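You operate a simulated robot arm through the tools that you are given. There is no shell and no other tool. Be economical: measure what you need, move in short steps, check, and stop when the job is done.

Carry out the task below with a simulated robot arm. There is one attempt and no reset: what you move stays moved.

TASK
Take the teal cloth on the top of the gym stand and put it away on the cart top. Put the blue bottle on the blue card. Take the red wrench and put it on the top of the laundry counter. Take the 13 mm socket from the top of the folding table and leave it on the second shelf from the bottom from the top. Stack the can labelled "beans" from the top of the folding table on top of the can labelled "lime". Take the bottle labelled "water" from the top of the folding table and put it on the top of the blue chest. Open the tin lid. The order is free. Set down upright: blue bottle, bottle.

It is judged by the outcome, as a careful person would: the job done as asked, and still so three seconds after it is handed in. It fails if anything else is knocked over, pushed out of place, dropped, spilled or broken. Lids that push on must go on centred and level and be pressed home; caps that screw on are set level and turned clockwise until they are tight. Flat cloth is picked up by pressing the open fingertips on it (5 to 10 N) and closing them slowly along it; thin cloth reads only 2 to 8 mm in the jaws.

THE ROBOT
A 7-joint arm with a two-finger parallel gripper on a trunk, on a base that drives. Base frame: it is fixed to the floor where the robot stands at the start and does not move with it; the origin is under the middle of the robot, x ahead of it, y to its left, z up. Readings come in m, degrees, newtons and seconds.
Its first joint turns from -115.0 to 115.0 degrees. Places, roughly: blue card [2.5, -1.5, 0.75]; brown can, green can, teal can [2.5, -1.5, 0.75]; cart top [-0.8, -2.9, 0.8]; green bottle, teal bottle [2.5, -1.5, 0.75]; red wrench (21x5x2 cm) [2.5, -0.7, 0.7]; second shelf from the bottom [1.2, -2.8, 0.7]; socket [2.5, -1.25, 0.75]; teal cloth (7x10x3 cm) [0.6, -0.1, 0.8]; tin lid [0.6, 0.5, 0.9]; top of the blue chest (24x26 cm) [2.84, -0.72, 0.94]; top of the laundry counter [2.7, 0.1, 0.9]. Payload 3.91 kg.
The tool frame sits at the grasp point between the pads (the TCP): z along the fingers, y along the line on which they close. The tips reach 0.03 m beyond it. The gripper opens to 0.11 m. The fingers are 0.02 m wide and 0.01 m thick; the gripper's body (0.048 by 0.112 m) begins 0.055 m behind the TCP.
Orientation is that of the tool frame in the base frame, as [roll, pitch, yaw] about the fixed x, y, z axes, in that order (R = Rz(yaw) Ry(pitch) Rx(roll)). With the fingers straight down and closing along the base's y, the tool's x points along the base's -x, its y along +y and its z along -z.

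THE INTERFACE
- The arm moves only by the tool nudge_tool. Its arguments are lists of equal length, an entry for each row: "rotation": the turn, a rotation vector about the base's x, y, z in degrees, a list of three; "offset": the shift along the base's x, y, z in m, a list of three; "gripper": the gripper command, from -1 (fully open) to 1 (shut), values between in proportion. In form: {"rotation": [[ax, ay, az], ...], "offset": [[dx, dy, dz], ...], "gripper": [gripper, ...]}. A call has 1 to 12 rows; each row is the pose to reach, as a shift and turn from the pose commanded when the call began. A row lasts 0.2 s, in which the tool goes at most 0.05 m and 8.6 degrees; a call with a longer step from one row to the next is refused whole, and so is a gripper value outside its range. A pose out of reach is approached as far as the arm can. The call stops where the force on the tool passes 40 N (or 10 N more than at its start, if that is more) or the arm is blocked; 0.2 s more then pass. Each finger travels about 0.153 m/s and halts on what it meets, pressing with about 41 N; the grip force reading is that of the motor and also rises with nothing between the fingers. The clock runs only during rows and for 0.2 s after the last one: add rows that repeat a pose to give the fingers time. The reply holds the time, the measured pose of the TCP, the force on the tool along the base axes, the opening and the grip force, in the units named above and with some noise, with the torque about the TCP (base axes, N m) and any sound that the robot's microphone picked up.
- Cameras (640 x 400 px; columns grow to the right, rows downward): "scene" is now at [0.2138, 0.1773, 1.4427]; the picture's right is [-0.34, -0.94, 0.00], its down [-0.70, 0.26, -0.66] and it looks along [0.62, -0.23, -0.75] (base axes); focal length 257 px, centre (320, 200). "wrist" rides on the gripper at [0.072, 0.017, -0.103] in the tool frame; the picture's right is [-0.23, 0.97, 0.00], its down [-0.76, -0.18, -0.62] and it looks along [-0.61, -0.14, 0.78] (tool axes); focal length 222 px, centre (320, 200).
- get_image(camera): a new picture of that camera. It takes no simulated time.
- move_column(by): slides the trunk up (or, below 0, down) by that many m; the arm and the scene camera ride with it, the base frame stays. It gives what a move gives, with no picture.
- steer(legs): drives the robot by 1 to 6 legs, each [ahead, left, turn to the left] in m, m and degrees, along the robot's own axes; the way and the turn of a leg run together, so that a leg with both is an arc; at most 1.5 m and 180 degrees a leg. The arm and the cameras ride along, it lands a little off, and it stops where it bumps. It gives what a move gives.
- aim_head(pan, tilt): turns the head with the scene camera to pan (to the left, within 80 degrees either way) and tilt (down, from -29 to 69), counted from straight ahead of the robot. It gives what a move gives.
- point_at(camera, pixels): there is no depth. For up to 12 entries [column, row, z] of the newest picture of that camera ("zoom" is the newest enlarged one), the place [x, y] in the base frame at which the ray of that pixel passes the height z, good to about 0.002 m. It takes no simulated time.
- inspect(camera, box): a new picture of the part [left, top, right, bottom] of that camera's present view, enlarged. It takes no simulated time.
- close_job(): hands the job in; it is judged then, once.

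Work in short steps. Measure before you move; look again where a grasp or a placing could have gone wrong, and mend it. You have 131 turns and 136 pictures in all, those below and enlarged ones among them. Open the gripper and draw the arm clear of the work before you hand the job in, unless the task says otherwise; then end with one line.

The tools are called after "Emit:" by a JSON object that holds its "method" and its "body". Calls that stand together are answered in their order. nudge_tool: Moves the arm, as the interface text tells. Its arguments: {"type":"object","properties":{"rotation":{"type":"array"},"offset":{"type":"array"},"gripper":{"type":"array"}},"required":["rotation","offset","gripper"]} The other tools are called the same way: move_column (by) slides the trunk up or down; steer (legs) drives the base; aim_head (pan, tilt) turns the head that bears the scene camera; get_image (camera) takes a picture; point_at (camera, pixels) gives the place at which the rays of pixels pass given heights; inspect (camera, box) takes an enlarged picture of a part of a camera's view; close_job () hands the job in.

At the start:

```text
t: 0.0
ee_pos: [0.5112, 0.2183, 1.1446]
orientation: [180.0, 0.0, -180.0]
ft_force: [-0.3, -0.6, 0.2]
ft_torque: [-0.03, 0.03, 0.05]
gripper_width: 0.11
grip_force: 0.0
trunk travel left (down, up): [-0.8, 0.19]
robot x, y, heading: [0.0011, 0.0005, 0.2]
head pan, tilt: [-20.0, 48.5]
```

scene: 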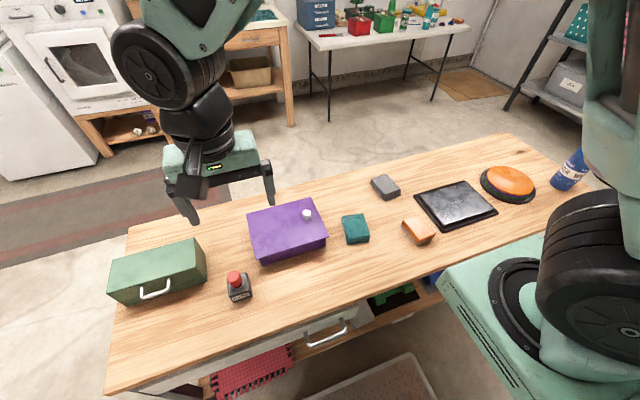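
wrist: 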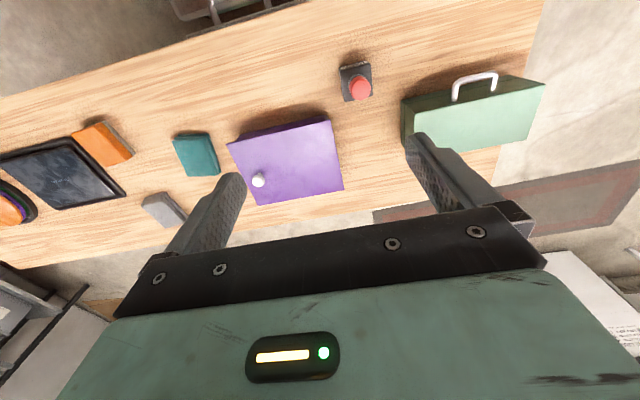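

I start with closer looks at the bench in front: the tin (green with handle, or purple with knob) and the teal cloth.

Emit:
{"method": "inspect", "body": {"camera": "scene", "box": [100, 160, 340, 310]}}

Emit:
{"method": "inspect", "body": {"camera": "scene", "box": [330, 140, 600, 310]}}

Emit:
{"method": "point_at", "body": {"camera": "scene", "pixels": [[355, 228, 0.77], [154, 280, 0.85], [306, 215, 0.88], [237, 280, 0.8], [345, 218, 0.77], [366, 216, 0.77], [371, 238, 0.77], [349, 243, 0.77]]}}

```text
2.67 times, centred on (220, 235) of scene
```

zoom: 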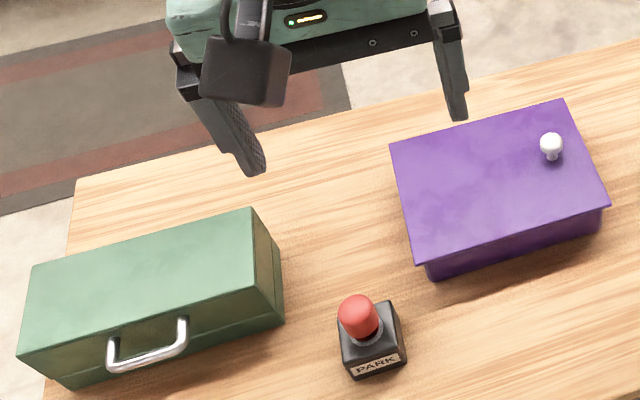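

```text
2.35 times, centred on (465, 225) of scene
```

zoom: 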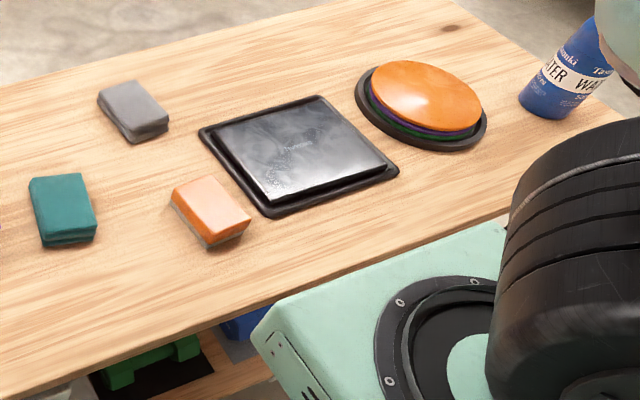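

```text
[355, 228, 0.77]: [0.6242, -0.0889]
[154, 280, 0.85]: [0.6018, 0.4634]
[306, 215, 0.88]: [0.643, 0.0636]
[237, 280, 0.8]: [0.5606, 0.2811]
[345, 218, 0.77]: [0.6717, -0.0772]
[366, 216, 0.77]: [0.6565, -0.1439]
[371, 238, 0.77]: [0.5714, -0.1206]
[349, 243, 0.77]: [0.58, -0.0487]
```

The green box with a bail handle is the tin. I measure its corners and handle in both cameras at several heights to get its height.

Emit:
{"method": "inspect", "body": {"camera": "wrist", "box": [390, 50, 560, 156]}}

Emit:
{"method": "inspect", "body": {"camera": "scene", "box": [100, 230, 220, 305]}}

Emit:
{"method": "point_at", "body": {"camera": "scene", "pixels": [[194, 239, 0.85], [194, 239, 0.9], [204, 271, 0.85], [204, 271, 0.8], [108, 294, 0.85], [112, 260, 0.85], [206, 281, 0.74], [126, 304, 0.74], [141, 297, 0.8], [141, 297, 0.85], [170, 291, 0.8], [170, 291, 0.85]]}}

Emit:
{"method": "point_at", "body": {"camera": "wrist", "pixels": [[401, 99, 0.85], [401, 99, 0.9], [545, 84, 0.85], [545, 84, 0.9], [526, 142, 0.85], [407, 145, 0.85], [454, 100, 0.8], [454, 100, 0.85], [494, 88, 0.8], [494, 88, 0.85], [456, 84, 0.8], [495, 74, 0.8]]}}

```text
3.76 times, centred on (475, 103) of wrist
```

zoom: 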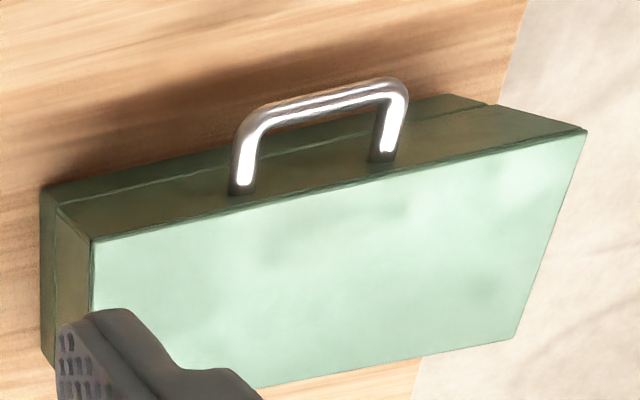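

```text
5.33 times, centred on (160, 268) of scene
```

zoom: 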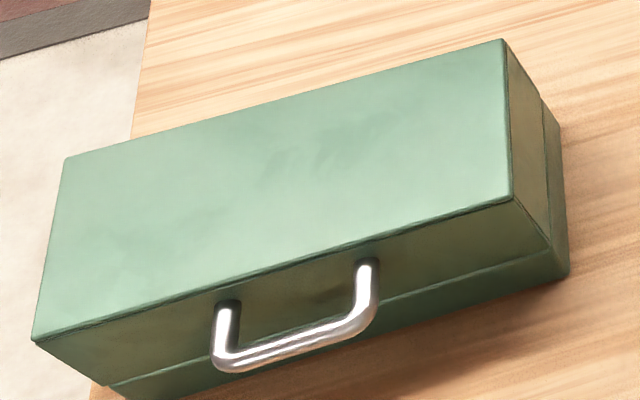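

```text
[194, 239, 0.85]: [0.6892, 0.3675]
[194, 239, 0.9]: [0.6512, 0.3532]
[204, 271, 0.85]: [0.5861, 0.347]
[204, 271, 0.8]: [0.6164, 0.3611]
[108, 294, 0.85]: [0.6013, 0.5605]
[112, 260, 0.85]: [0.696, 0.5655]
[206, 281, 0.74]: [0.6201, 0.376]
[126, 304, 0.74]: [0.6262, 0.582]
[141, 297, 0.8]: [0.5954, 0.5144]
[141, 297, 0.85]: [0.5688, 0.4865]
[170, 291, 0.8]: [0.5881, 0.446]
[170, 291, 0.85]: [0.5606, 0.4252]
```

```text
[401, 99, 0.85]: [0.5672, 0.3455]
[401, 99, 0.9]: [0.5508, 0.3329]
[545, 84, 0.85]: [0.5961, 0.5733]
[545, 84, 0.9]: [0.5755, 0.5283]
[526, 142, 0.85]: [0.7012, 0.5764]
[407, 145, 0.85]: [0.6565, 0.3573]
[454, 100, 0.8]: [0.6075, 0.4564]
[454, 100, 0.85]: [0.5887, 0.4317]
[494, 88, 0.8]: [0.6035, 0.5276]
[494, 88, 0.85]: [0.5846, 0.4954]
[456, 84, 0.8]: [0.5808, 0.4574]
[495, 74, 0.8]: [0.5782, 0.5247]
```

I refine corner heights with paired pixels of both views.

Emit:
{"method": "point_at", "body": {"camera": "scene", "pixels": [[106.4, 294, 0.9], [106.4, 294, 0.95], [196, 267, 0.9], [196, 267, 0.95], [194, 237.5, 0.9], [194, 237.5, 0.95], [142.6, 286.3, 0.9], [168.9, 279.2, 0.9], [140.3, 297.9, 0.85], [140.3, 297.9, 0.9], [169.8, 287.8, 0.85], [169.8, 287.8, 0.9]]}}

Emit:
{"method": "point_at", "body": {"camera": "wrist", "pixels": [[545.5, 84.5, 0.9], [545.5, 84.5, 0.95], [414.5, 113.8, 0.9], [414.5, 113.8, 0.95], [454.5, 100.5, 0.9], [491.7, 92, 0.9], [497.6, 74.5, 0.85], [497.6, 74.5, 0.9], [454.4, 85.9, 0.85], [454.4, 85.9, 0.9], [376, 97, 0.8], [216, 175, 0.78]]}}

Emit:
{"method": "aim_head", "body": {"pan": 40, "tilt": 50}}

Emit:
{"method": "get_image", "body": {"camera": "scene"}}

```text
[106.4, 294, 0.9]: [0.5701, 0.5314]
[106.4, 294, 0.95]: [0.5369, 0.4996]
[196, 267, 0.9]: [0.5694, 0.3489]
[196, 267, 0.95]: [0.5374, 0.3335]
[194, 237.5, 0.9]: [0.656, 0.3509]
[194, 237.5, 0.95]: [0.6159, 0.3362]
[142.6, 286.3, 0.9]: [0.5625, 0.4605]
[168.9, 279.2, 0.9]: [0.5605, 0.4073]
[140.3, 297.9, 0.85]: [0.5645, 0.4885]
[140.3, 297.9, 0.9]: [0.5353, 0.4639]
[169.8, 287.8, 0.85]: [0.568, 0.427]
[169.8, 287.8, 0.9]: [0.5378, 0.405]
```

```text
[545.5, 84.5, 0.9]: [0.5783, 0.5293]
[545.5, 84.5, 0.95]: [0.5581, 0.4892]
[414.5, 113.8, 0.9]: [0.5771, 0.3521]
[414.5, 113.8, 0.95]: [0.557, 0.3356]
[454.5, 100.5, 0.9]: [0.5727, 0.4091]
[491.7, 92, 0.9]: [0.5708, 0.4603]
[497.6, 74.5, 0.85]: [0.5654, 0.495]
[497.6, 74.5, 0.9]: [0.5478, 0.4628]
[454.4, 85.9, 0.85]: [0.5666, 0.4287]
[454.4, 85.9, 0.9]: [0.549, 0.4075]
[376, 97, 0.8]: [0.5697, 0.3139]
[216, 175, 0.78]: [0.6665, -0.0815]
```

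```text
t: 1.3
ee_pos: [0.511, 0.2179, 1.1458]
orientation: [-179.9, 0.1, -180.0]
ft_force: [-0.2, -0.4, -0.5]
ft_torque: [0.01, -0.02, 0.03]
gripper_width: 0.1098
grip_force: 0.1
trunk travel left (down, up): [-0.8, 0.19]
robot x, y, heading: [0.001, 0.0017, -0.0]
head pan, tilt: [40.0, 50.0]
```

```text
129 pictures are left
```

scene: 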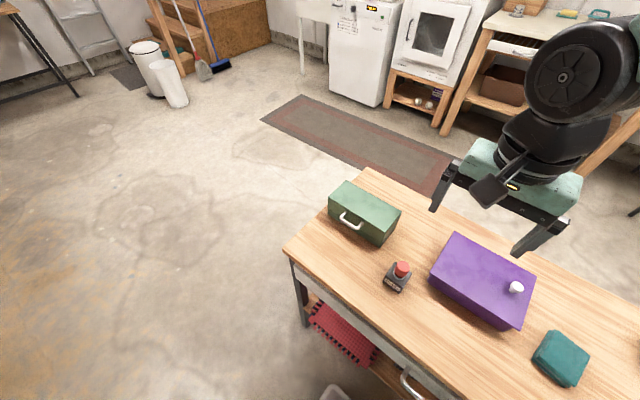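

Tin top ≈0.87, handle bar ≈(0.566, 0.427–0.492, 0.85), about 2 cm proud of the front face. I shift the base back and left so the handle is comfortably ahead, then look from the wrist.

Emit:
{"method": "steer", "body": {"legs": [[-0.2, 0.0, 0], [0.0, 0.35, 0]]}}

Emit:
{"method": "aim_head", "body": {"pan": 0, "tilt": 50}}

Emit:
{"method": "get_image", "body": {"camera": "scene"}}

Emit:
{"method": "get_image", "body": {"camera": "wrist"}}

```text
t: 4.8
ee_pos: [0.3102, 0.5656, 1.1451]
orientation: [-179.9, 0.0, -179.9]
ft_force: [0.1, 0.8, -0.9]
ft_torque: [-0.01, -0.01, 0.03]
gripper_width: 0.1098
grip_force: 0.0
trunk travel left (down, up): [-0.8, 0.19]
robot x, y, heading: [-0.2004, 0.3481, 0.3]
head pan, tilt: [40.0, 50.0]
```

```text
t: 5.8
ee_pos: [0.3109, 0.5654, 1.1453]
orientation: [-179.9, 0.0, -179.9]
ft_force: [-0.5, 0.6, -1.3]
ft_torque: [0.03, 0.03, 0.02]
gripper_width: 0.11
grip_force: 0.0
trunk travel left (down, up): [-0.8, 0.19]
robot x, y, heading: [-0.1998, 0.3447, 0.1]
head pan, tilt: [0.0, 50.0]
```

```text
128 pictures are left
```

scene: 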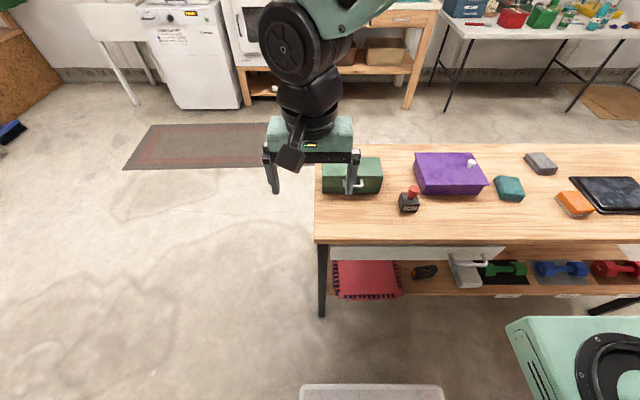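

```text
127 pictures are left
```

wrist: 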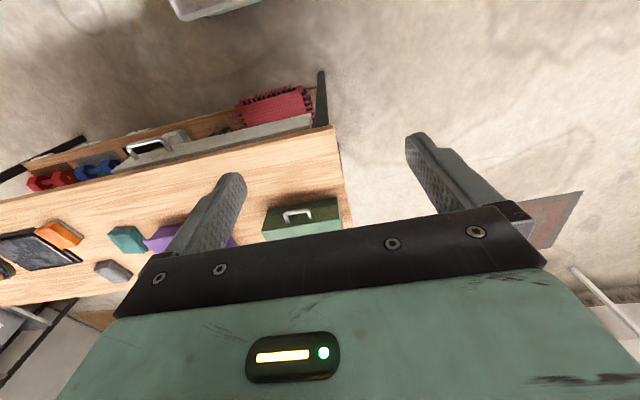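

The tin sits clear at the left end. I rotate the gripper 90° about vertical (so it closes in the x–z plane) while moving to y≈0.46, gripper preset to ~4 cm.

Emit:
{"method": "nudge_tool", "body": {"rotation": [[0, 0, 8.2], [0, 0, 16.4], [0, 0, 24.6], [0, 0, 32.8], [0, 0, 41], [0, 0, 49.2], [0, 0, 57.4], [0, 0, 65.6], [0, 0, 73.8], [0, 0, 82], [0, 0, 90]], "offset": [[0, -0.01, 0], [0, -0.02, 0], [0, -0.03, 0], [0, -0.04, 0], [0, -0.05, 0], [0, -0.06, 0], [0, -0.07, 0], [0, -0.08, 0], [0, -0.09, 0], [0, -0.1, 0], [0, -0.105, 0]], "gripper": [-1, -1, -1, -1, -1, -1, -1, -1, -1, -1, -1]}}

Emit:
{"method": "nudge_tool", "body": {"rotation": [[0, -8, 0], [0, -16, 0], [0, -24, 0], [0, -32, 0], [0, -40, 0], [0, -48, 0], [0, -56, 0], [0, -64, 0], [0, -72, 0], [0, -75, 0], [0, -75, 0]], "offset": [[0.01, 0, -0.02], [0.02, 0, -0.04], [0.03, 0, -0.06], [0.04, 0, -0.08], [0.05, 0, -0.1], [0.06, 0, -0.12], [0.07, 0, -0.14], [0.08, 0, -0.16], [0.09, 0, -0.18], [0.1, 0, -0.2], [0.1, 0, -0.2]], "gripper": [-1, -0.5, -0.3, -0.2, -0.2, -0.2, -0.2, -0.2, -0.2, -0.2, -0.2]}}

Emit:
{"method": "get_image", "body": {"camera": "scene"}}

Emit:
{"method": "get_image", "body": {"camera": "wrist"}}

```text
t: 8.2
ee_pos: [0.3102, 0.4604, 1.1452]
orientation: [-179.9, 0.0, -89.7]
ft_force: [-0.1, 0.5, 0.3]
ft_torque: [-0.03, 0.01, 0.03]
gripper_width: 0.1103
grip_force: 0.1
trunk travel left (down, up): [-0.8, 0.19]
robot x, y, heading: [-0.1983, 0.3498, 0.0]
head pan, tilt: [0.0, 50.0]
```

```text
t: 10.6
ee_pos: [0.4106, 0.461, 0.9446]
orientation: [-104.9, -0.1, -90.0]
ft_force: [-0.2, 0.6, 0.3]
ft_torque: [0.01, 0.0, 0.03]
gripper_width: 0.0661
grip_force: 0.0
out of reach, approached as far as the arm can: row 4
trunk travel left (down, up): [-0.8, 0.19]
robot x, y, heading: [-0.2001, 0.3455, 0.1]
head pan, tilt: [0.0, 50.0]
```

```text
126 pictures are left
```

scene: 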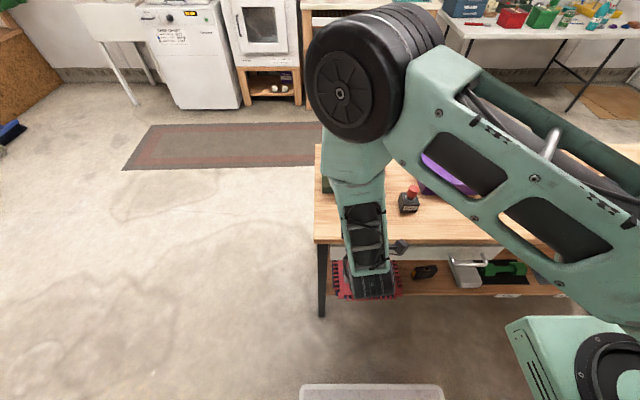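

```text
125 pictures are left
```

wrist: 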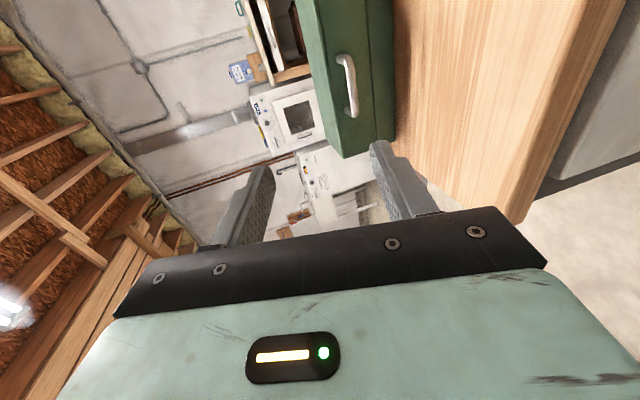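

The gripper is now near-horizontal in front of the tin; I inspect the handle in the wrist view to fix its height.

Emit:
{"method": "inspect", "body": {"camera": "wrist", "box": [290, 0, 450, 160]}}

Emit:
{"method": "point_at", "body": {"camera": "wrist", "pixels": [[345, 60, 0.84], [345, 60, 0.85], [345, 60, 0.86], [355, 110, 0.84], [355, 110, 0.85], [333, 153, 0.87], [333, 153, 0.88], [371, 145, 0.8], [371, 145, 0.79], [393, 136, 0.77]]}}

```text
2.50 times, centred on (370, 80) of wrist
```

zoom: 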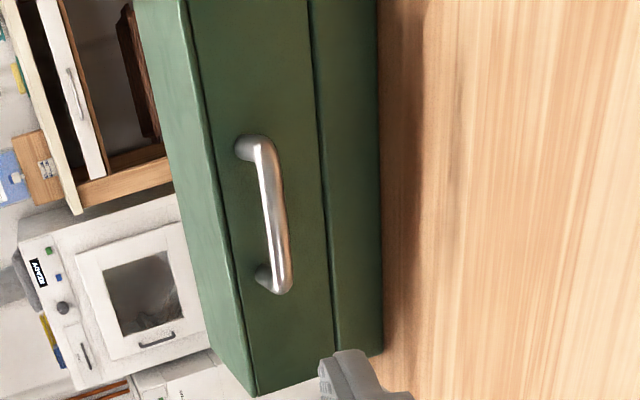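

```text
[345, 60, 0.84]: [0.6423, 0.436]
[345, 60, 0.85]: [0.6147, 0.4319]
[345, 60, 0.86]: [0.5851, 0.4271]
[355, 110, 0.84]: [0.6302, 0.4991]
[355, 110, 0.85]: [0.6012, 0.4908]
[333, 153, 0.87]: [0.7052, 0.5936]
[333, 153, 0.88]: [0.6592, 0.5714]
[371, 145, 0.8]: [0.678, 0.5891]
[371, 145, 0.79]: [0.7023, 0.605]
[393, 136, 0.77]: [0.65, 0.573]
```

Emit:
{"method": "point_at", "body": {"camera": "zoom", "pixels": [[264, 145, 0.85], [264, 145, 0.86], [277, 280, 0.85], [277, 280, 0.84], [271, 215, 0.85], [271, 215, 0.86], [258, 395, 0.87], [258, 395, 0.88], [383, 352, 0.77], [383, 352, 0.76], [336, 370, 0.8], [336, 370, 0.81]]}}

```text
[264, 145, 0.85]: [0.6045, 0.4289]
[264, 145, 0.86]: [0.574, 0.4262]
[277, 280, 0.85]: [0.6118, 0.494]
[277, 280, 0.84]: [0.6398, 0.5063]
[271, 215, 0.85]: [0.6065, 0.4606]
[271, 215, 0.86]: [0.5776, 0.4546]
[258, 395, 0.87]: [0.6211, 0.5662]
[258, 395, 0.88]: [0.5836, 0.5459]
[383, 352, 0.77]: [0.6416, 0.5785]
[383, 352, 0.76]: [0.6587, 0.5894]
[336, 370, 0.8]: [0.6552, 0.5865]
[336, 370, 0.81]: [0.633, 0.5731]
```

Tin: front face x≈0.583, top z≈0.88, seam ≈0.833, table ≈0.80; bar ≈(0.56, 0.46, 0.864). I align in front and advance along the tool axis with a 4.5 cm opening.

Emit:
{"method": "nudge_tool", "body": {"rotation": [[0, 0, 0], [0, 0, 0], [0, 0, 0], [0, 0, 0], [0, 0, 0], [0, 0, 0]], "offset": [[0.03, 0, -0.03], [0.06, 0, -0.057], [0.085, 0, -0.0635], [0.11, 0, -0.07], [0.13, 0, -0.0754], [0.13, 0, -0.0754]], "gripper": [0.18, 0.18, 0.18, 0.18, 0.18, 0.18]}}

Emit:
{"method": "get_image", "body": {"camera": "wrist"}}

```text
t: 12.0
ee_pos: [0.5399, 0.4595, 0.8689]
orientation: [-105.0, -0.1, -90.0]
ft_force: [0.3, 0.0, 0.0]
ft_torque: [0.0, 0.03, -0.01]
gripper_width: 0.0453
grip_force: 0.0
trunk travel left (down, up): [-0.8, 0.19]
robot x, y, heading: [-0.1974, 0.3491, -0.1]
head pan, tilt: [0.0, 50.0]
```

```text
123 pictures are left
```

wrist: 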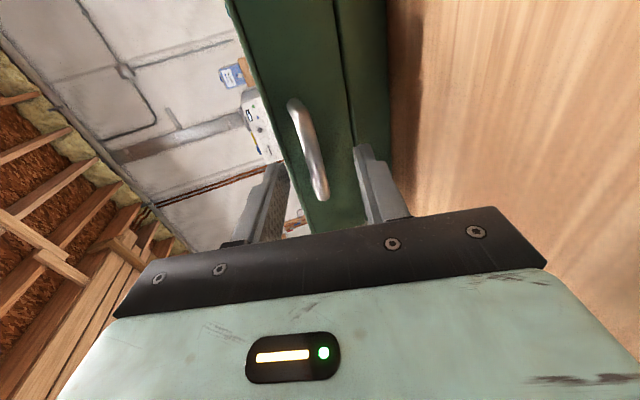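

The bar lies between the two fingertips; I advance 6 mm and close gently.

Emit:
{"method": "nudge_tool", "body": {"rotation": [[0, 0, 0], [0, 0, 0], [0, 0, 0], [0, 0, 0], [0, 0, 0]], "offset": [[0.006, 0, -0.0015], [0.006, 0, -0.0015], [0.006, 0, -0.0015], [0.006, 0, -0.0015], [0.006, 0, -0.0015]], "gripper": [0.18, 0.5, 0.8, 1, 1]}}

Emit:
{"method": "get_image", "body": {"camera": "wrist"}}

```text
t: 13.2
ee_pos: [0.5466, 0.4609, 0.8681]
orientation: [-104.9, 0.0, -90.0]
ft_force: [1.3, 0.1, 4.6]
ft_torque: [-0.26, -0.09, 0.06]
gripper_width: 0.0094
grip_force: 45.0
trunk travel left (down, up): [-0.8, 0.19]
robot x, y, heading: [-0.199, 0.3518, 0.1]
head pan, tilt: [0.0, 50.0]
```

```text
122 pictures are left
```

wrist: 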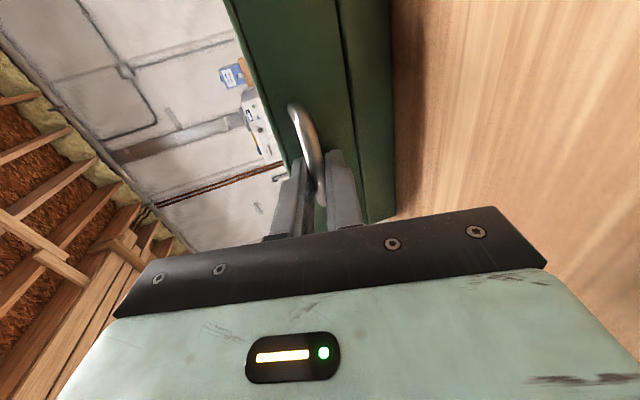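

Handle gripped (9.4 mm). I follow an arc about the rear seam hinge, first to 32°.

Emit:
{"method": "nudge_tool", "body": {"rotation": [[0, 4, 0], [0, 8, 0], [0, 12, 0], [0, 16, 0], [0, 20, 0], [0, 24, 0], [0, 28, 0], [0, 32, 0]], "offset": [[0.003, 0, 0.0085], [0.0063, 0, 0.017], [0.0103, 0, 0.0252], [0.0147, 0, 0.0331], [0.0198, 0, 0.0407], [0.0252, 0, 0.0479], [0.0312, 0, 0.0547], [0.0377, 0, 0.061]], "gripper": [1, 1, 1, 1, 1, 1, 1, 1]}}

Emit:
{"method": "get_image", "body": {"camera": "wrist"}}

```text
t: 15.0
ee_pos: [0.5822, 0.4592, 0.9305]
orientation: [-136.9, -0.1, -90.0]
ft_force: [-11.6, -1.1, 13.2]
ft_torque: [-0.71, -0.08, -0.33]
gripper_width: 0.0096
grip_force: 45.6
trunk travel left (down, up): [-0.8, 0.19]
robot x, y, heading: [-0.1999, 0.3462, 0.2]
head pan, tilt: [0.0, 50.0]
```

```text
121 pictures are left
```

wrist: 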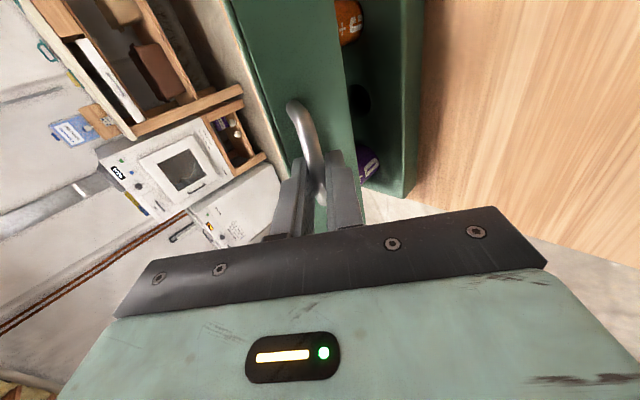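

The lid is opening; the force points outward on the arc, so I shift the assumed hinge slightly back/up and continue to 88°.

Emit:
{"method": "nudge_tool", "body": {"rotation": [[0, 4, 0], [0, 8, 0], [0, 16, 0], [0, 24, 0], [0, 32, 0], [0, 40, 0]], "offset": [[0.005, 0, 0.009], [0.0114, 0, 0.0158], [0.0269, 0, 0.026], [0.0437, 0, 0.034], [0.0614, 0, 0.0396], [0.0798, 0, 0.0426]], "gripper": [1, 1, 1, 1, 1, 1]}}

Emit:
{"method": "get_image", "body": {"camera": "wrist"}}

```text
t: 15.8
ee_pos: [0.5884, 0.4607, 0.9324]
orientation: [-150.2, -0.3, -90.0]
ft_force: [-18.2, -6.2, 20.8]
ft_torque: [0.78, 0.12, 0.87]
gripper_width: 0.0097
grip_force: 45.2
out of reach, approached as far as the arm can: row 3
trunk travel left (down, up): [-0.8, 0.19]
robot x, y, heading: [-0.2029, 0.3492, -0.1]
head pan, tilt: [0.0, 50.0]
stopped in row 3: the force on the tool passed its limit (the readings are from after the stop); the commanded pose is now the measured one
```

```text
120 pictures are left
```

wrist: 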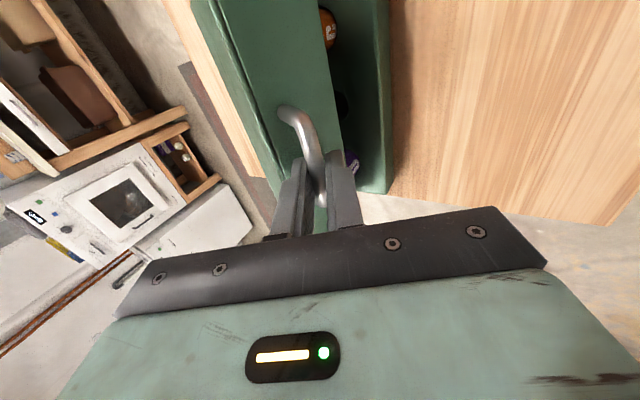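

The arm reported a reach limit with the rotation; I hold orientation and translate along the arc, letting the bar turn in the pads.

Emit:
{"method": "nudge_tool", "body": {"rotation": [[0, 0, 0], [0, 0, 0], [0, 0, 0], [0, 0, 0], [0, 0, 0]], "offset": [[-0.002, 0, 0.005], [0.003, 0, 0.01], [0.0096, 0, 0.0152], [0.0166, 0, 0.02], [0.0236, 0, 0.0243]], "gripper": [1, 1, 1, 1, 1]}}

Emit:
{"method": "get_image", "body": {"camera": "scene"}}

```text
t: 17.0
ee_pos: [0.6132, 0.4602, 0.9526]
orientation: [-150.4, -0.4, -90.1]
ft_force: [10.8, 7.9, -23.9]
ft_torque: [0.35, 0.09, 0.37]
gripper_width: 0.0094
grip_force: 45.5
trunk travel left (down, up): [-0.8, 0.19]
robot x, y, heading: [-0.2009, 0.3466, 0.1]
head pan, tilt: [0.0, 50.0]
```

```text
119 pictures are left
```

scene: 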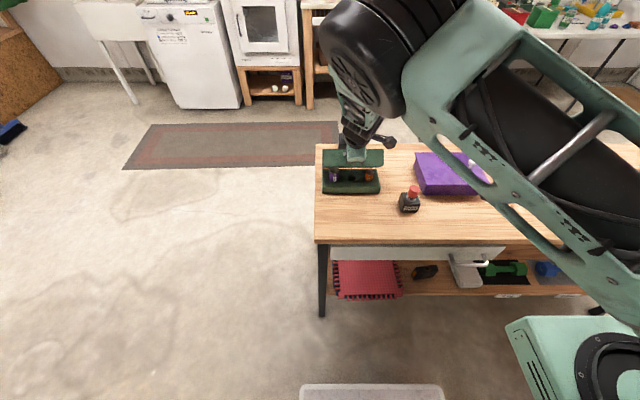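

Lid half open, slight inward load. I continue along a refit arc (hinge ≈(0.674, 0.835), r≈0.117).

Emit:
{"method": "nudge_tool", "body": {"rotation": [[0, 0, 0], [0, 0, 0], [0, 0, 0], [0, 0, 0], [0, 0, 0], [0, 0, 0]], "offset": [[0.007, 0, -0.001], [0.0147, 0, 0.001], [0.025, 0, 0.004], [0.0344, 0, 0.006], [0.045, 0, 0.0075], [0.0548, 0, 0.008]], "gripper": [1, 1, 1, 1, 1, 1]}}

Emit:
{"method": "get_image", "body": {"camera": "wrist"}}

```text
t: 18.4
ee_pos: [0.6677, 0.4608, 0.9644]
orientation: [-150.0, -0.4, -90.1]
ft_force: [-0.2, 7.5, 22.3]
ft_torque: [0.04, -0.06, -0.25]
gripper_width: 0.0094
grip_force: 44.2
trunk travel left (down, up): [-0.8, 0.19]
robot x, y, heading: [-0.1999, 0.3485, -0.1]
head pan, tilt: [0.0, 50.0]
```

```text
118 pictures are left
```

wrist: 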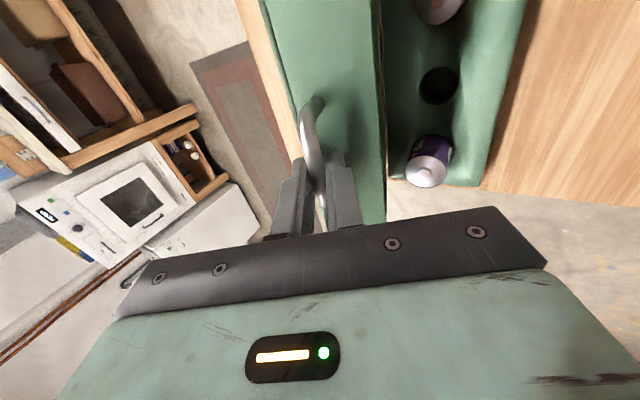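

Emit:
{"method": "nudge_tool", "body": {"rotation": [[0, 0, 0], [0, 0, 0], [0, 0, 0], [0, 0, 0], [0, 0, 0], [0, 0, 0]], "offset": [[0.008, 0, 0.004], [0.016, 0, 0.004], [0.024, 0, 0.002], [0.032, 0, 0.0], [0.04, 0, -0.003], [0.048, 0, -0.006]], "gripper": [1, 1, 1, 1, 1, 1]}}

Emit:
{"method": "get_image", "body": {"camera": "wrist"}}

Emit:
{"method": "inspect", "body": {"camera": "scene", "box": [280, 110, 440, 210]}}

```text
t: 19.8
ee_pos: [0.7155, 0.4585, 0.9559]
orientation: [-150.2, -0.4, -90.1]
ft_force: [-0.8, 7.0, 0.4]
ft_torque: [0.23, 0.03, -0.43]
gripper_width: 0.0094
grip_force: 45.5
trunk travel left (down, up): [-0.8, 0.19]
robot x, y, heading: [-0.1995, 0.3468, 0.1]
head pan, tilt: [0.0, 50.0]
```

```text
117 pictures are left
```

wrist: 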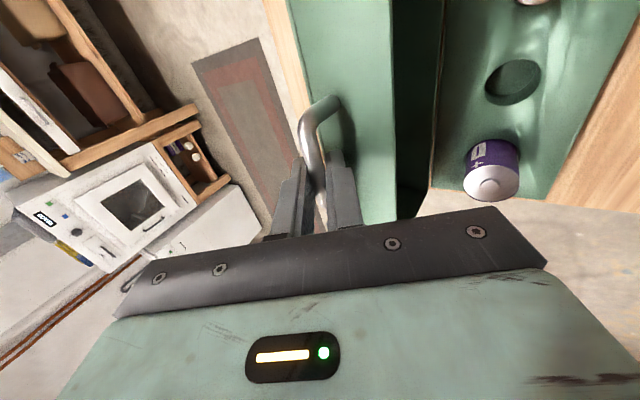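

```text
4.00 times, centred on (360, 160) of scene
```

zoom: 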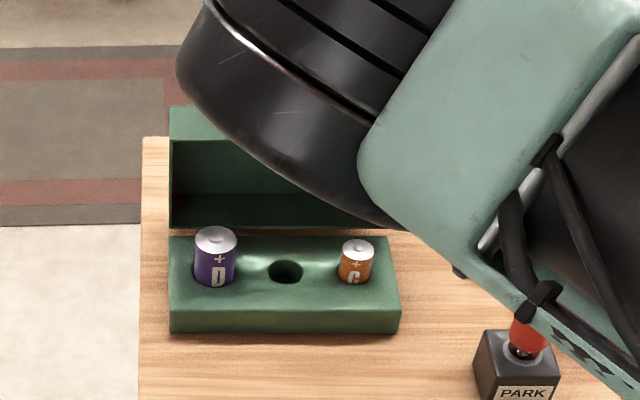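

Lid is ~100° open, with low load. I push a little further, then release and withdraw straight up/back along the tool axis.

Emit:
{"method": "nudge_tool", "body": {"rotation": [[0, 0, 0], [0, 0, 0], [0, 0, 0], [0, 0, 0]], "offset": [[0.006, 0, -0.003], [0.011, 0, -0.0065], [0.016, 0, -0.01], [0.016, 0, -0.01]], "gripper": [1, 1, 1, 1]}}

Emit:
{"method": "nudge_tool", "body": {"rotation": [[0, 0, 0], [0, 0, 0], [0, 0, 0], [0, 0, 0], [0, 0, 0], [0, 0, 0]], "offset": [[0, 0, 0], [0, 0, 0], [-0.01, 0, 0.02], [-0.02, 0, 0.045], [-0.04, 0, 0.09], [-0.06, 0, 0.135]], "gripper": [0.6, 0.6, 0.6, 0.6, 0.6, 0.6]}}

Emit:
{"method": "get_image", "body": {"camera": "wrist"}}

```text
t: 20.8
ee_pos: [0.7323, 0.4606, 0.9482]
orientation: [-150.1, -0.4, -90.1]
ft_force: [6.1, 8.0, 8.6]
ft_torque: [0.28, -0.12, -0.6]
gripper_width: 0.0092
grip_force: 44.5
trunk travel left (down, up): [-0.8, 0.19]
robot x, y, heading: [-0.1988, 0.3472, 0.2]
head pan, tilt: [0.0, 50.0]
```

```text
t: 22.2
ee_pos: [0.6725, 0.4591, 1.0811]
orientation: [-150.5, -0.5, -90.1]
ft_force: [-0.6, 0.8, 0.1]
ft_torque: [0.02, 0.02, -0.01]
gripper_width: 0.0218
grip_force: 0.1
trunk travel left (down, up): [-0.8, 0.19]
robot x, y, heading: [-0.2018, 0.3472, 0.2]
head pan, tilt: [0.0, 50.0]
```

```text
115 pictures are left
```

wrist: 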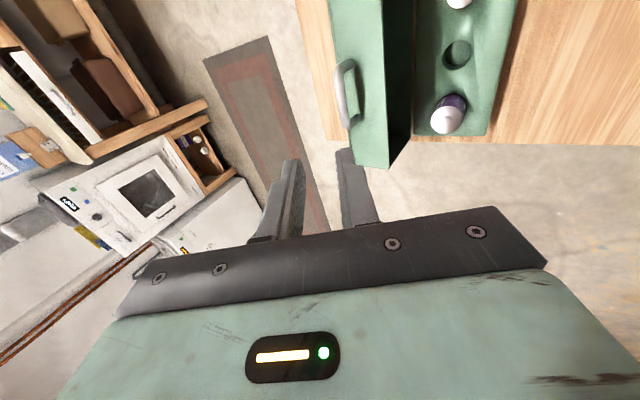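

The lid stays open. I raise the arm, turn the tool back to straight down, and drive to the teal cloth.

Emit:
{"method": "nudge_tool", "body": {"rotation": [[0, 7.5, 0], [0, 15, 0], [0, 22.5, 0], [0, 30, 0], [0, 30, 0]], "offset": [[-0.03, 0, 0.03], [-0.06, 0, 0.06], [-0.09, 0, 0.08], [-0.12, 0, 0.1], [-0.12, 0, 0.1]], "gripper": [0, -0.5, -1, -1, -1]}}

Emit:
{"method": "steer", "body": {"legs": [[0.0, -0.5, 0]]}}

Emit:
{"method": "get_image", "body": {"camera": "scene"}}

Emit:
{"method": "get_image", "body": {"camera": "wrist"}}

```text
t: 23.4
ee_pos: [0.5523, 0.4604, 1.1812]
orientation: [179.7, -0.3, -90.0]
ft_force: [-0.4, -0.3, 0.4]
ft_torque: [0.03, 0.0, 0.02]
gripper_width: 0.1099
grip_force: 0.0
trunk travel left (down, up): [-0.8, 0.19]
robot x, y, heading: [-0.2023, 0.3495, 0.1]
head pan, tilt: [0.0, 50.0]
```

```text
t: 26.4
ee_pos: [0.5545, -0.0415, 1.1808]
orientation: [179.7, -0.4, -89.5]
ft_force: [-0.3, -0.2, -0.1]
ft_torque: [0.0, 0.0, 0.0]
gripper_width: 0.11
grip_force: 0.1
trunk travel left (down, up): [-0.8, 0.19]
robot x, y, heading: [-0.1938, -0.1547, 0.4]
head pan, tilt: [0.0, 50.0]
```

```text
114 pictures are left
```

scene: 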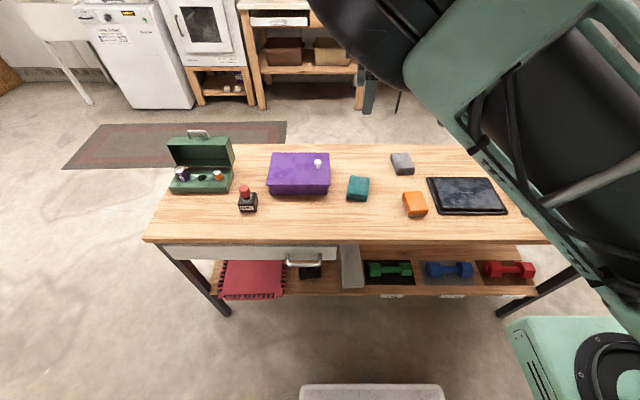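

```text
113 pictures are left
```

wrist: 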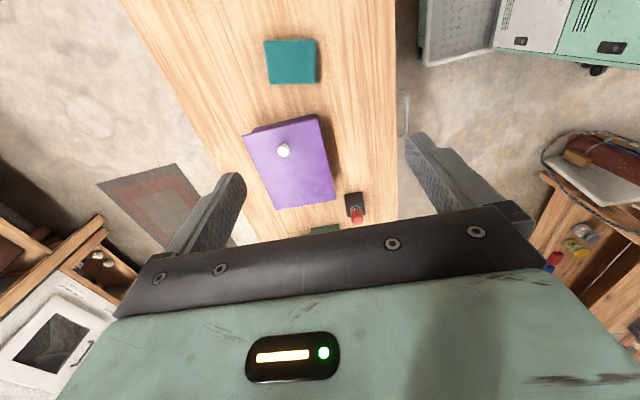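

I locate the cloth's corners in the wrist and scene views.

Emit:
{"method": "inspect", "body": {"camera": "wrist", "box": [230, 15, 350, 105]}}

Emit:
{"method": "point_at", "body": {"camera": "wrist", "pixels": [[264, 41, 0.83], [315, 38, 0.83], [319, 80, 0.83], [270, 84, 0.83]]}}

Emit:
{"method": "point_at", "body": {"camera": "scene", "pixels": [[349, 177, 0.83], [370, 179, 0.83], [367, 197, 0.83], [347, 195, 0.83], [367, 200, 0.8], [348, 199, 0.8]]}}

```text
4.44 times, centred on (290, 60) of wrist
```

zoom: 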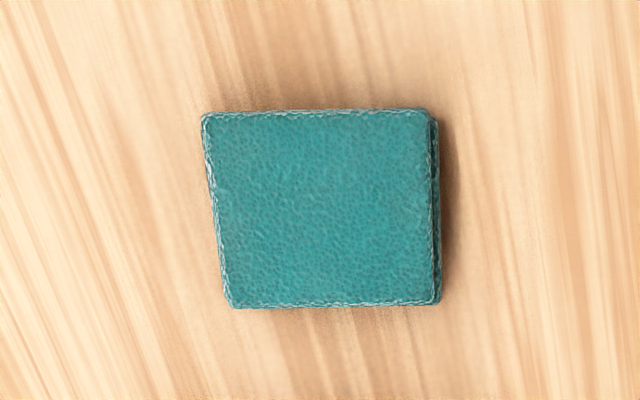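

```text
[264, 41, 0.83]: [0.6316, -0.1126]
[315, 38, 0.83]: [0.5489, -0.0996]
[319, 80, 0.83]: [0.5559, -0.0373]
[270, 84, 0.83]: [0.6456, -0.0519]
```

```text
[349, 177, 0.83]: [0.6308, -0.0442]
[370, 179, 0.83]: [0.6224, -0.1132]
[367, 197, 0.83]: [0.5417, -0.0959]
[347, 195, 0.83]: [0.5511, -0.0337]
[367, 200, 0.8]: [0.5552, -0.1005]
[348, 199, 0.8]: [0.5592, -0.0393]
```

Cloth centre ≈(0.59, −0.074), narrow axis at ~78° from x. I rotate −102° about vertical while moving above it.

Emit:
{"method": "nudge_tool", "body": {"rotation": [[0, 0, -8.5], [0, 0, -17], [0, 0, -25.5], [0, 0, -34], [0, 0, -42.5], [0, 0, -51], [0, 0, -59.5], [0, 0, -68], [0, 0, -76.5], [0, 0, -85], [0, 0, -93.5], [0, 0, -102]], "offset": [[0.003, -0.003, -0.02], [0.006, -0.006, -0.04], [0.01, -0.01, -0.06], [0.013, -0.013, -0.08], [0.016, -0.016, -0.1], [0.02, -0.02, -0.12], [0.024, -0.023, -0.14], [0.028, -0.026, -0.16], [0.03, -0.03, -0.18], [0.033, -0.032, -0.2], [0.0355, -0.0325, -0.21], [0.0355, -0.0325, -0.22]], "gripper": [-1, -1, -1, -1, -1, -1, -1, -1, -1, -1, -1, -1]}}

Emit:
{"method": "get_image", "body": {"camera": "wrist"}}

```text
t: 29.0
ee_pos: [0.589, -0.0732, 0.9611]
orientation: [179.8, -0.3, 168.2]
ft_force: [-0.5, -0.4, -0.4]
ft_torque: [-0.03, -0.04, 0.02]
gripper_width: 0.1098
grip_force: 0.1
trunk travel left (down, up): [-0.8, 0.19]
robot x, y, heading: [-0.1957, -0.1573, 0.4]
head pan, tilt: [0.0, 50.0]
```

```text
111 pictures are left
```

wrist: 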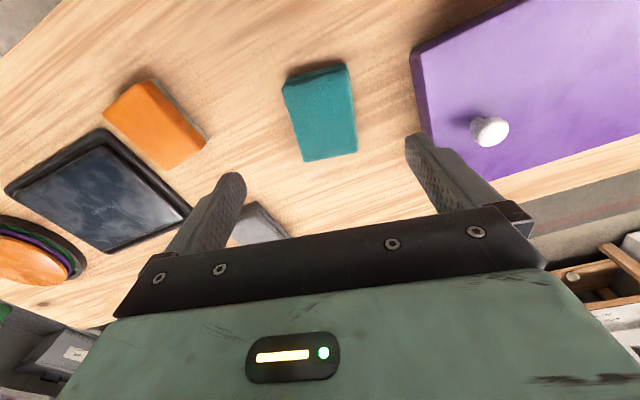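

I measure the cloth corners again and the purple box edge for finger clearance.

Emit:
{"method": "point_at", "body": {"camera": "wrist", "pixels": [[282, 86, 0.83], [347, 64, 0.83], [357, 152, 0.83], [303, 162, 0.83], [411, 55, 0.88], [430, 137, 0.88], [436, 140, 0.82]]}}

```text
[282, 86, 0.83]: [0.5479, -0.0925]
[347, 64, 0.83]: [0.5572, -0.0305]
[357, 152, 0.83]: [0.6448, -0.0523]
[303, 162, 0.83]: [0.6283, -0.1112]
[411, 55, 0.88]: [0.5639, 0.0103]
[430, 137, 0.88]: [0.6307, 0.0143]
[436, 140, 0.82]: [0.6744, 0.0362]
```

Centre (0.594, −0.072); purple box edge at y≈0.01. I preset the opening to 9 cm, descend to z≈0.834 and close slowly.

Emit:
{"method": "nudge_tool", "body": {"rotation": [[0, 0, 0], [0, 0, 0], [0, 0, 0], [0, 0, 0], [0, 0, 0], [0, 0, 0], [0, 0, 0], [0, 0, 0], [0, 0, 0], [0, 0, 0], [0, 0, 0]], "offset": [[0.005, 0.001, 0], [0.005, 0.001, -0.045], [0.005, 0.001, -0.09], [0.005, 0.001, -0.115], [0.005, 0.001, -0.127], [0.005, 0.001, -0.127], [0.005, 0.001, -0.127], [0.005, 0.001, -0.127], [0.005, 0.001, -0.127], [0.005, 0.001, -0.127], [0.005, 0.001, -0.127]], "gripper": [-0.636, -0.636, -0.636, -0.636, -0.636, -0.4, -0.1, 0.2, 0.5, 0.8, 1]}}

Emit:
{"method": "get_image", "body": {"camera": "wrist"}}

```text
t: 31.4
ee_pos: [0.5956, -0.0733, 0.8336]
orientation: [179.7, -0.4, 168.5]
ft_force: [0.2, 0.4, -0.3]
ft_torque: [0.01, 0.04, -0.03]
gripper_width: 0.0671
grip_force: 41.1
trunk travel left (down, up): [-0.8, 0.19]
robot x, y, heading: [-0.2001, -0.1594, 0.7]
head pan, tilt: [0.0, 50.0]
```

```text
110 pictures are left
```

wrist: 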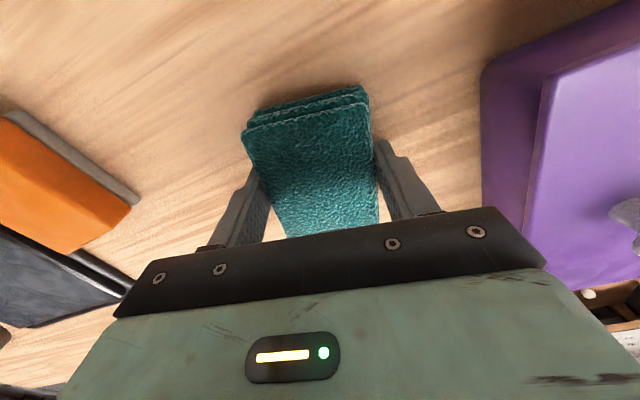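

Cloth is held at 6.7 cm. I lift it and look, and view the room to the right for the route to the cart.

Emit:
{"method": "nudge_tool", "body": {"rotation": [[0, 0, 0], [0, 0, 0], [0, 0, 0], [0, 0, 0], [0, 0, 0], [0, 0, 0], [0, 0, 0]], "offset": [[0, 0, 0.03], [0, 0, 0.07], [0, 0, 0.11], [-0.02, 0, 0.15], [-0.05, 0, 0.19], [-0.08, 0, 0.23], [-0.12, 0, 0.25]], "gripper": [1, 1, 1, 1, 1, 1, 1]}}

Emit:
{"method": "aim_head", "body": {"pan": -75, "tilt": 25}}

Emit:
{"method": "get_image", "body": {"camera": "scene"}}

Emit:
{"method": "get_image", "body": {"camera": "wrist"}}

```text
t: 33.0
ee_pos: [0.4746, -0.0731, 1.0821]
orientation: [179.8, -0.6, 168.4]
ft_force: [1.2, 0.1, -0.2]
ft_torque: [0.0, 0.06, 0.03]
gripper_width: 0.0672
grip_force: 41.2
trunk travel left (down, up): [-0.8, 0.19]
robot x, y, heading: [-0.2008, -0.157, 0.2]
head pan, tilt: [0.0, 50.0]
```

```text
t: 34.4
ee_pos: [0.4759, -0.0737, 1.0824]
orientation: [179.7, -0.4, 168.3]
ft_force: [-1.2, 0.1, -1.3]
ft_torque: [-0.02, -0.01, -0.01]
gripper_width: 0.067
grip_force: 40.9
trunk travel left (down, up): [-0.8, 0.19]
robot x, y, heading: [-0.2, -0.1577, 0.6]
head pan, tilt: [-75.0, 25.0]
```

```text
109 pictures are left
```

scene: 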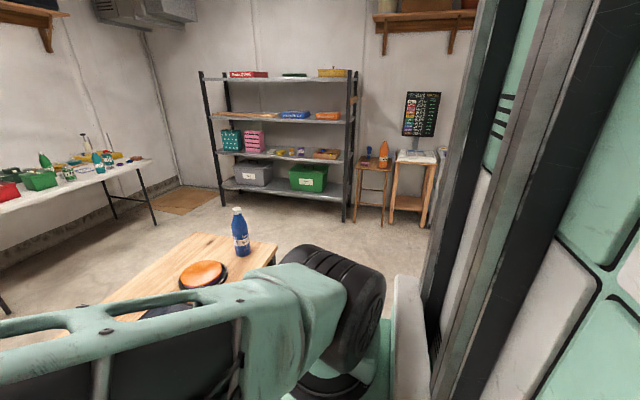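

```text
108 pictures are left
```

wrist: 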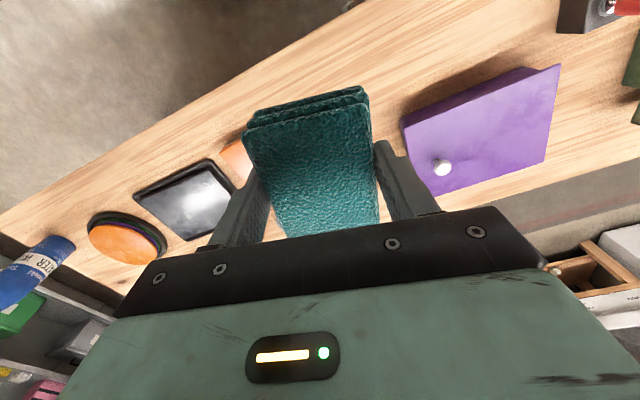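

Cloth held. I turn the robot right to face the −y side and look for the cart (arm above everything nearby).

Emit:
{"method": "steer", "body": {"legs": [[0, 0, -90]]}}

Emit:
{"method": "aim_head", "body": {"pan": -20, "tilt": 25}}

Emit:
{"method": "get_image", "body": {"camera": "scene"}}

```text
t: 38.6
ee_pos: [-0.1103, -0.8291, 1.0824]
orientation: [179.8, -0.4, 78.8]
ft_force: [-0.4, 0.5, -0.6]
ft_torque: [0.01, -0.03, -0.02]
gripper_width: 0.0671
grip_force: 41.5
trunk travel left (down, up): [-0.8, 0.19]
robot x, y, heading: [-0.1992, -0.1577, -89.4]
head pan, tilt: [-75.0, 25.0]
```

```text
t: 39.9
ee_pos: [-0.1108, -0.8287, 1.0821]
orientation: [179.7, -0.4, 78.8]
ft_force: [-0.1, -0.8, -0.6]
ft_torque: [-0.01, 0.01, 0.01]
gripper_width: 0.067
grip_force: 40.8
trunk travel left (down, up): [-0.8, 0.19]
robot x, y, heading: [-0.2011, -0.1538, -89.2]
head pan, tilt: [-20.0, 25.0]
```

```text
107 pictures are left
```

scene: 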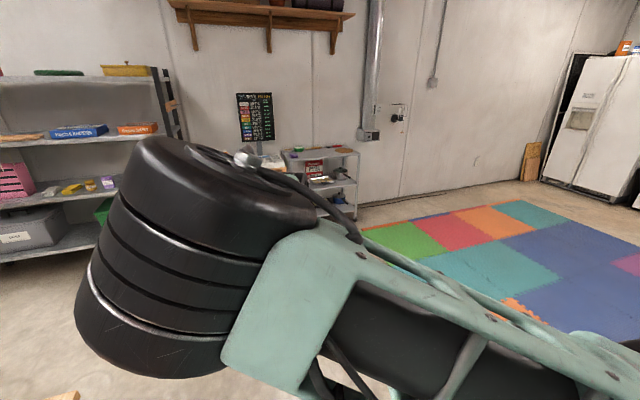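

The grey cart is at (325,170) ahead-right. I drive ahead and to the right toward it, in steps.

Emit:
{"method": "steer", "body": {"legs": [[1.1, 0, 0], [0.0, -0.5, 0]]}}

Emit:
{"method": "aim_head", "body": {"pan": 10, "tilt": 35}}

Emit:
{"method": "get_image", "body": {"camera": "scene"}}

Emit:
{"method": "get_image", "body": {"camera": "wrist"}}

```text
t: 48.1
ee_pos: [-0.5967, -1.9407, 1.0825]
orientation: [179.7, -0.4, 78.9]
ft_force: [0.3, 0.1, 0.0]
ft_torque: [-0.03, 0.0, -0.01]
gripper_width: 0.0672
grip_force: 40.7
trunk travel left (down, up): [-0.8, 0.19]
robot x, y, heading: [-0.684, -1.2661, -89.4]
head pan, tilt: [-20.0, 25.0]
```

```text
t: 49.0
ee_pos: [-0.5964, -1.9396, 1.0827]
orientation: [179.6, -0.4, 78.8]
ft_force: [0.5, 0.9, 0.4]
ft_torque: [-0.03, 0.03, 0.0]
gripper_width: 0.0672
grip_force: 40.9
trunk travel left (down, up): [-0.8, 0.19]
robot x, y, heading: [-0.6842, -1.2648, -89.1]
head pan, tilt: [10.0, 35.0]
```

```text
106 pictures are left
```

scene: 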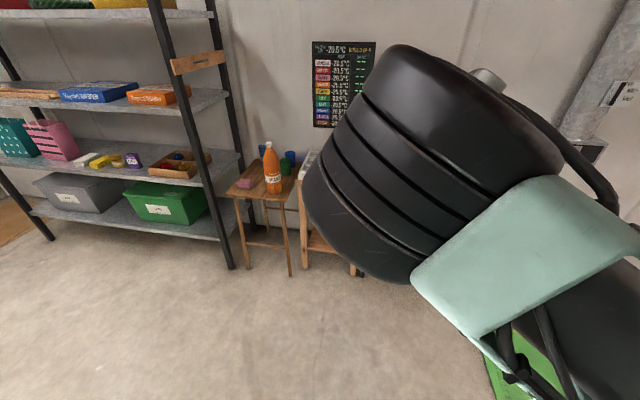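

```text
105 pictures are left
```

wrist: 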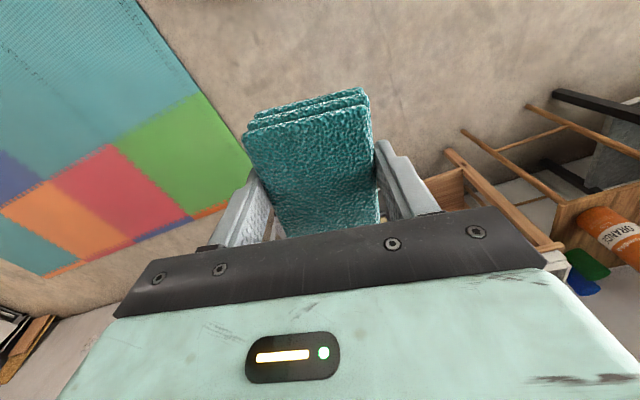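

The forearm blocks the view of the cart. I shift the tool to the robot's right and look again.

Emit:
{"method": "nudge_tool", "body": {"rotation": [[0, 0, 0], [0, 0, 0], [0, 0, 0], [0, 0, 0], [0, 0, 0], [0, 0, 0], [0, 0, 0], [0, 0, 0], [0, 0, 0]], "offset": [[-0.04, 0.01, 0], [-0.08, 0.03, 0], [-0.12, 0.05, 0], [-0.16, 0.07, 0], [-0.2, 0.09, 0], [-0.24, 0.11, 0], [-0.28, 0.13, 0], [-0.32, 0.15, 0], [-0.36, 0.17, 0]], "gripper": [1, 1, 1, 1, 1, 1, 1, 1, 1]}}

Emit:
{"method": "aim_head", "body": {"pan": -10, "tilt": 30}}

Emit:
{"method": "get_image", "body": {"camera": "scene"}}

```text
t: 51.0
ee_pos: [-0.9576, -1.769, 1.0827]
orientation: [179.7, -0.4, 78.9]
ft_force: [1.0, -0.5, 0.5]
ft_torque: [-0.01, 0.07, 0.02]
gripper_width: 0.0671
grip_force: 40.8
trunk travel left (down, up): [-0.8, 0.19]
robot x, y, heading: [-0.681, -1.2669, -89.2]
head pan, tilt: [10.0, 35.0]
```

```text
t: 51.9
ee_pos: [-0.9567, -1.7699, 1.0816]
orientation: [179.7, -0.4, 78.8]
ft_force: [-0.3, 0.3, -0.1]
ft_torque: [0.02, 0.01, -0.01]
gripper_width: 0.0671
grip_force: 41.3
trunk travel left (down, up): [-0.8, 0.19]
robot x, y, heading: [-0.6818, -1.266, -89.3]
head pan, tilt: [-10.0, 30.0]
```

```text
104 pictures are left
```

scene: 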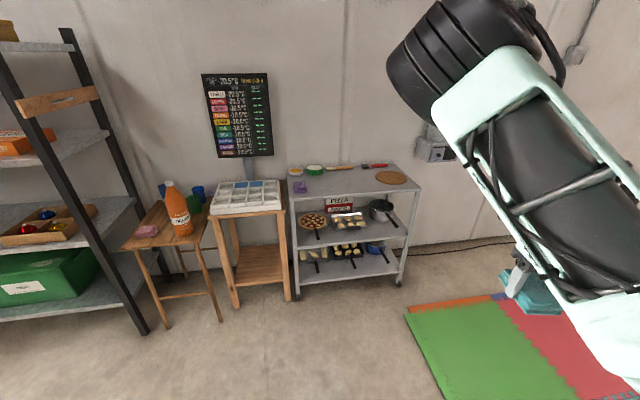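

The cart top shows free space at its front middle. I zoom in and measure.

Emit:
{"method": "inspect", "body": {"camera": "scene", "box": [270, 145, 440, 250]}}

Emit:
{"method": "point_at", "body": {"camera": "scene", "pixels": [[291, 198, 0.8], [415, 188, 0.8], [395, 164, 0.8], [289, 168, 0.8], [350, 183, 0.8], [300, 187, 0.8], [376, 178, 0.8]]}}

```text
3.76 times, centred on (355, 198) of scene
```

zoom: 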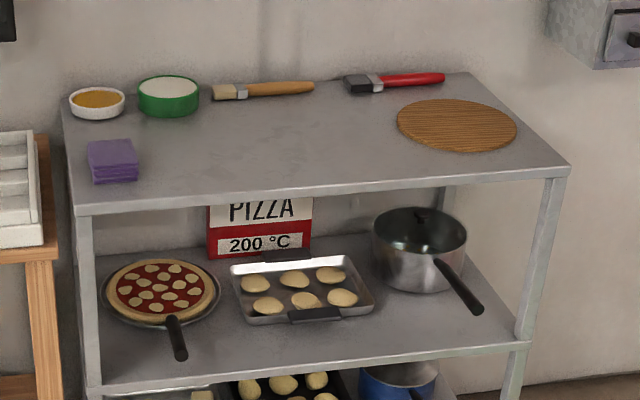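

```text
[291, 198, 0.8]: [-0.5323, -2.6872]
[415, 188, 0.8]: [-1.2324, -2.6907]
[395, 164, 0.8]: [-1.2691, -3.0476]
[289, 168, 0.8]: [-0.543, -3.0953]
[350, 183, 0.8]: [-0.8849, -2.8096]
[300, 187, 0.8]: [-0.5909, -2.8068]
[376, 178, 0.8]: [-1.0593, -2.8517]
```

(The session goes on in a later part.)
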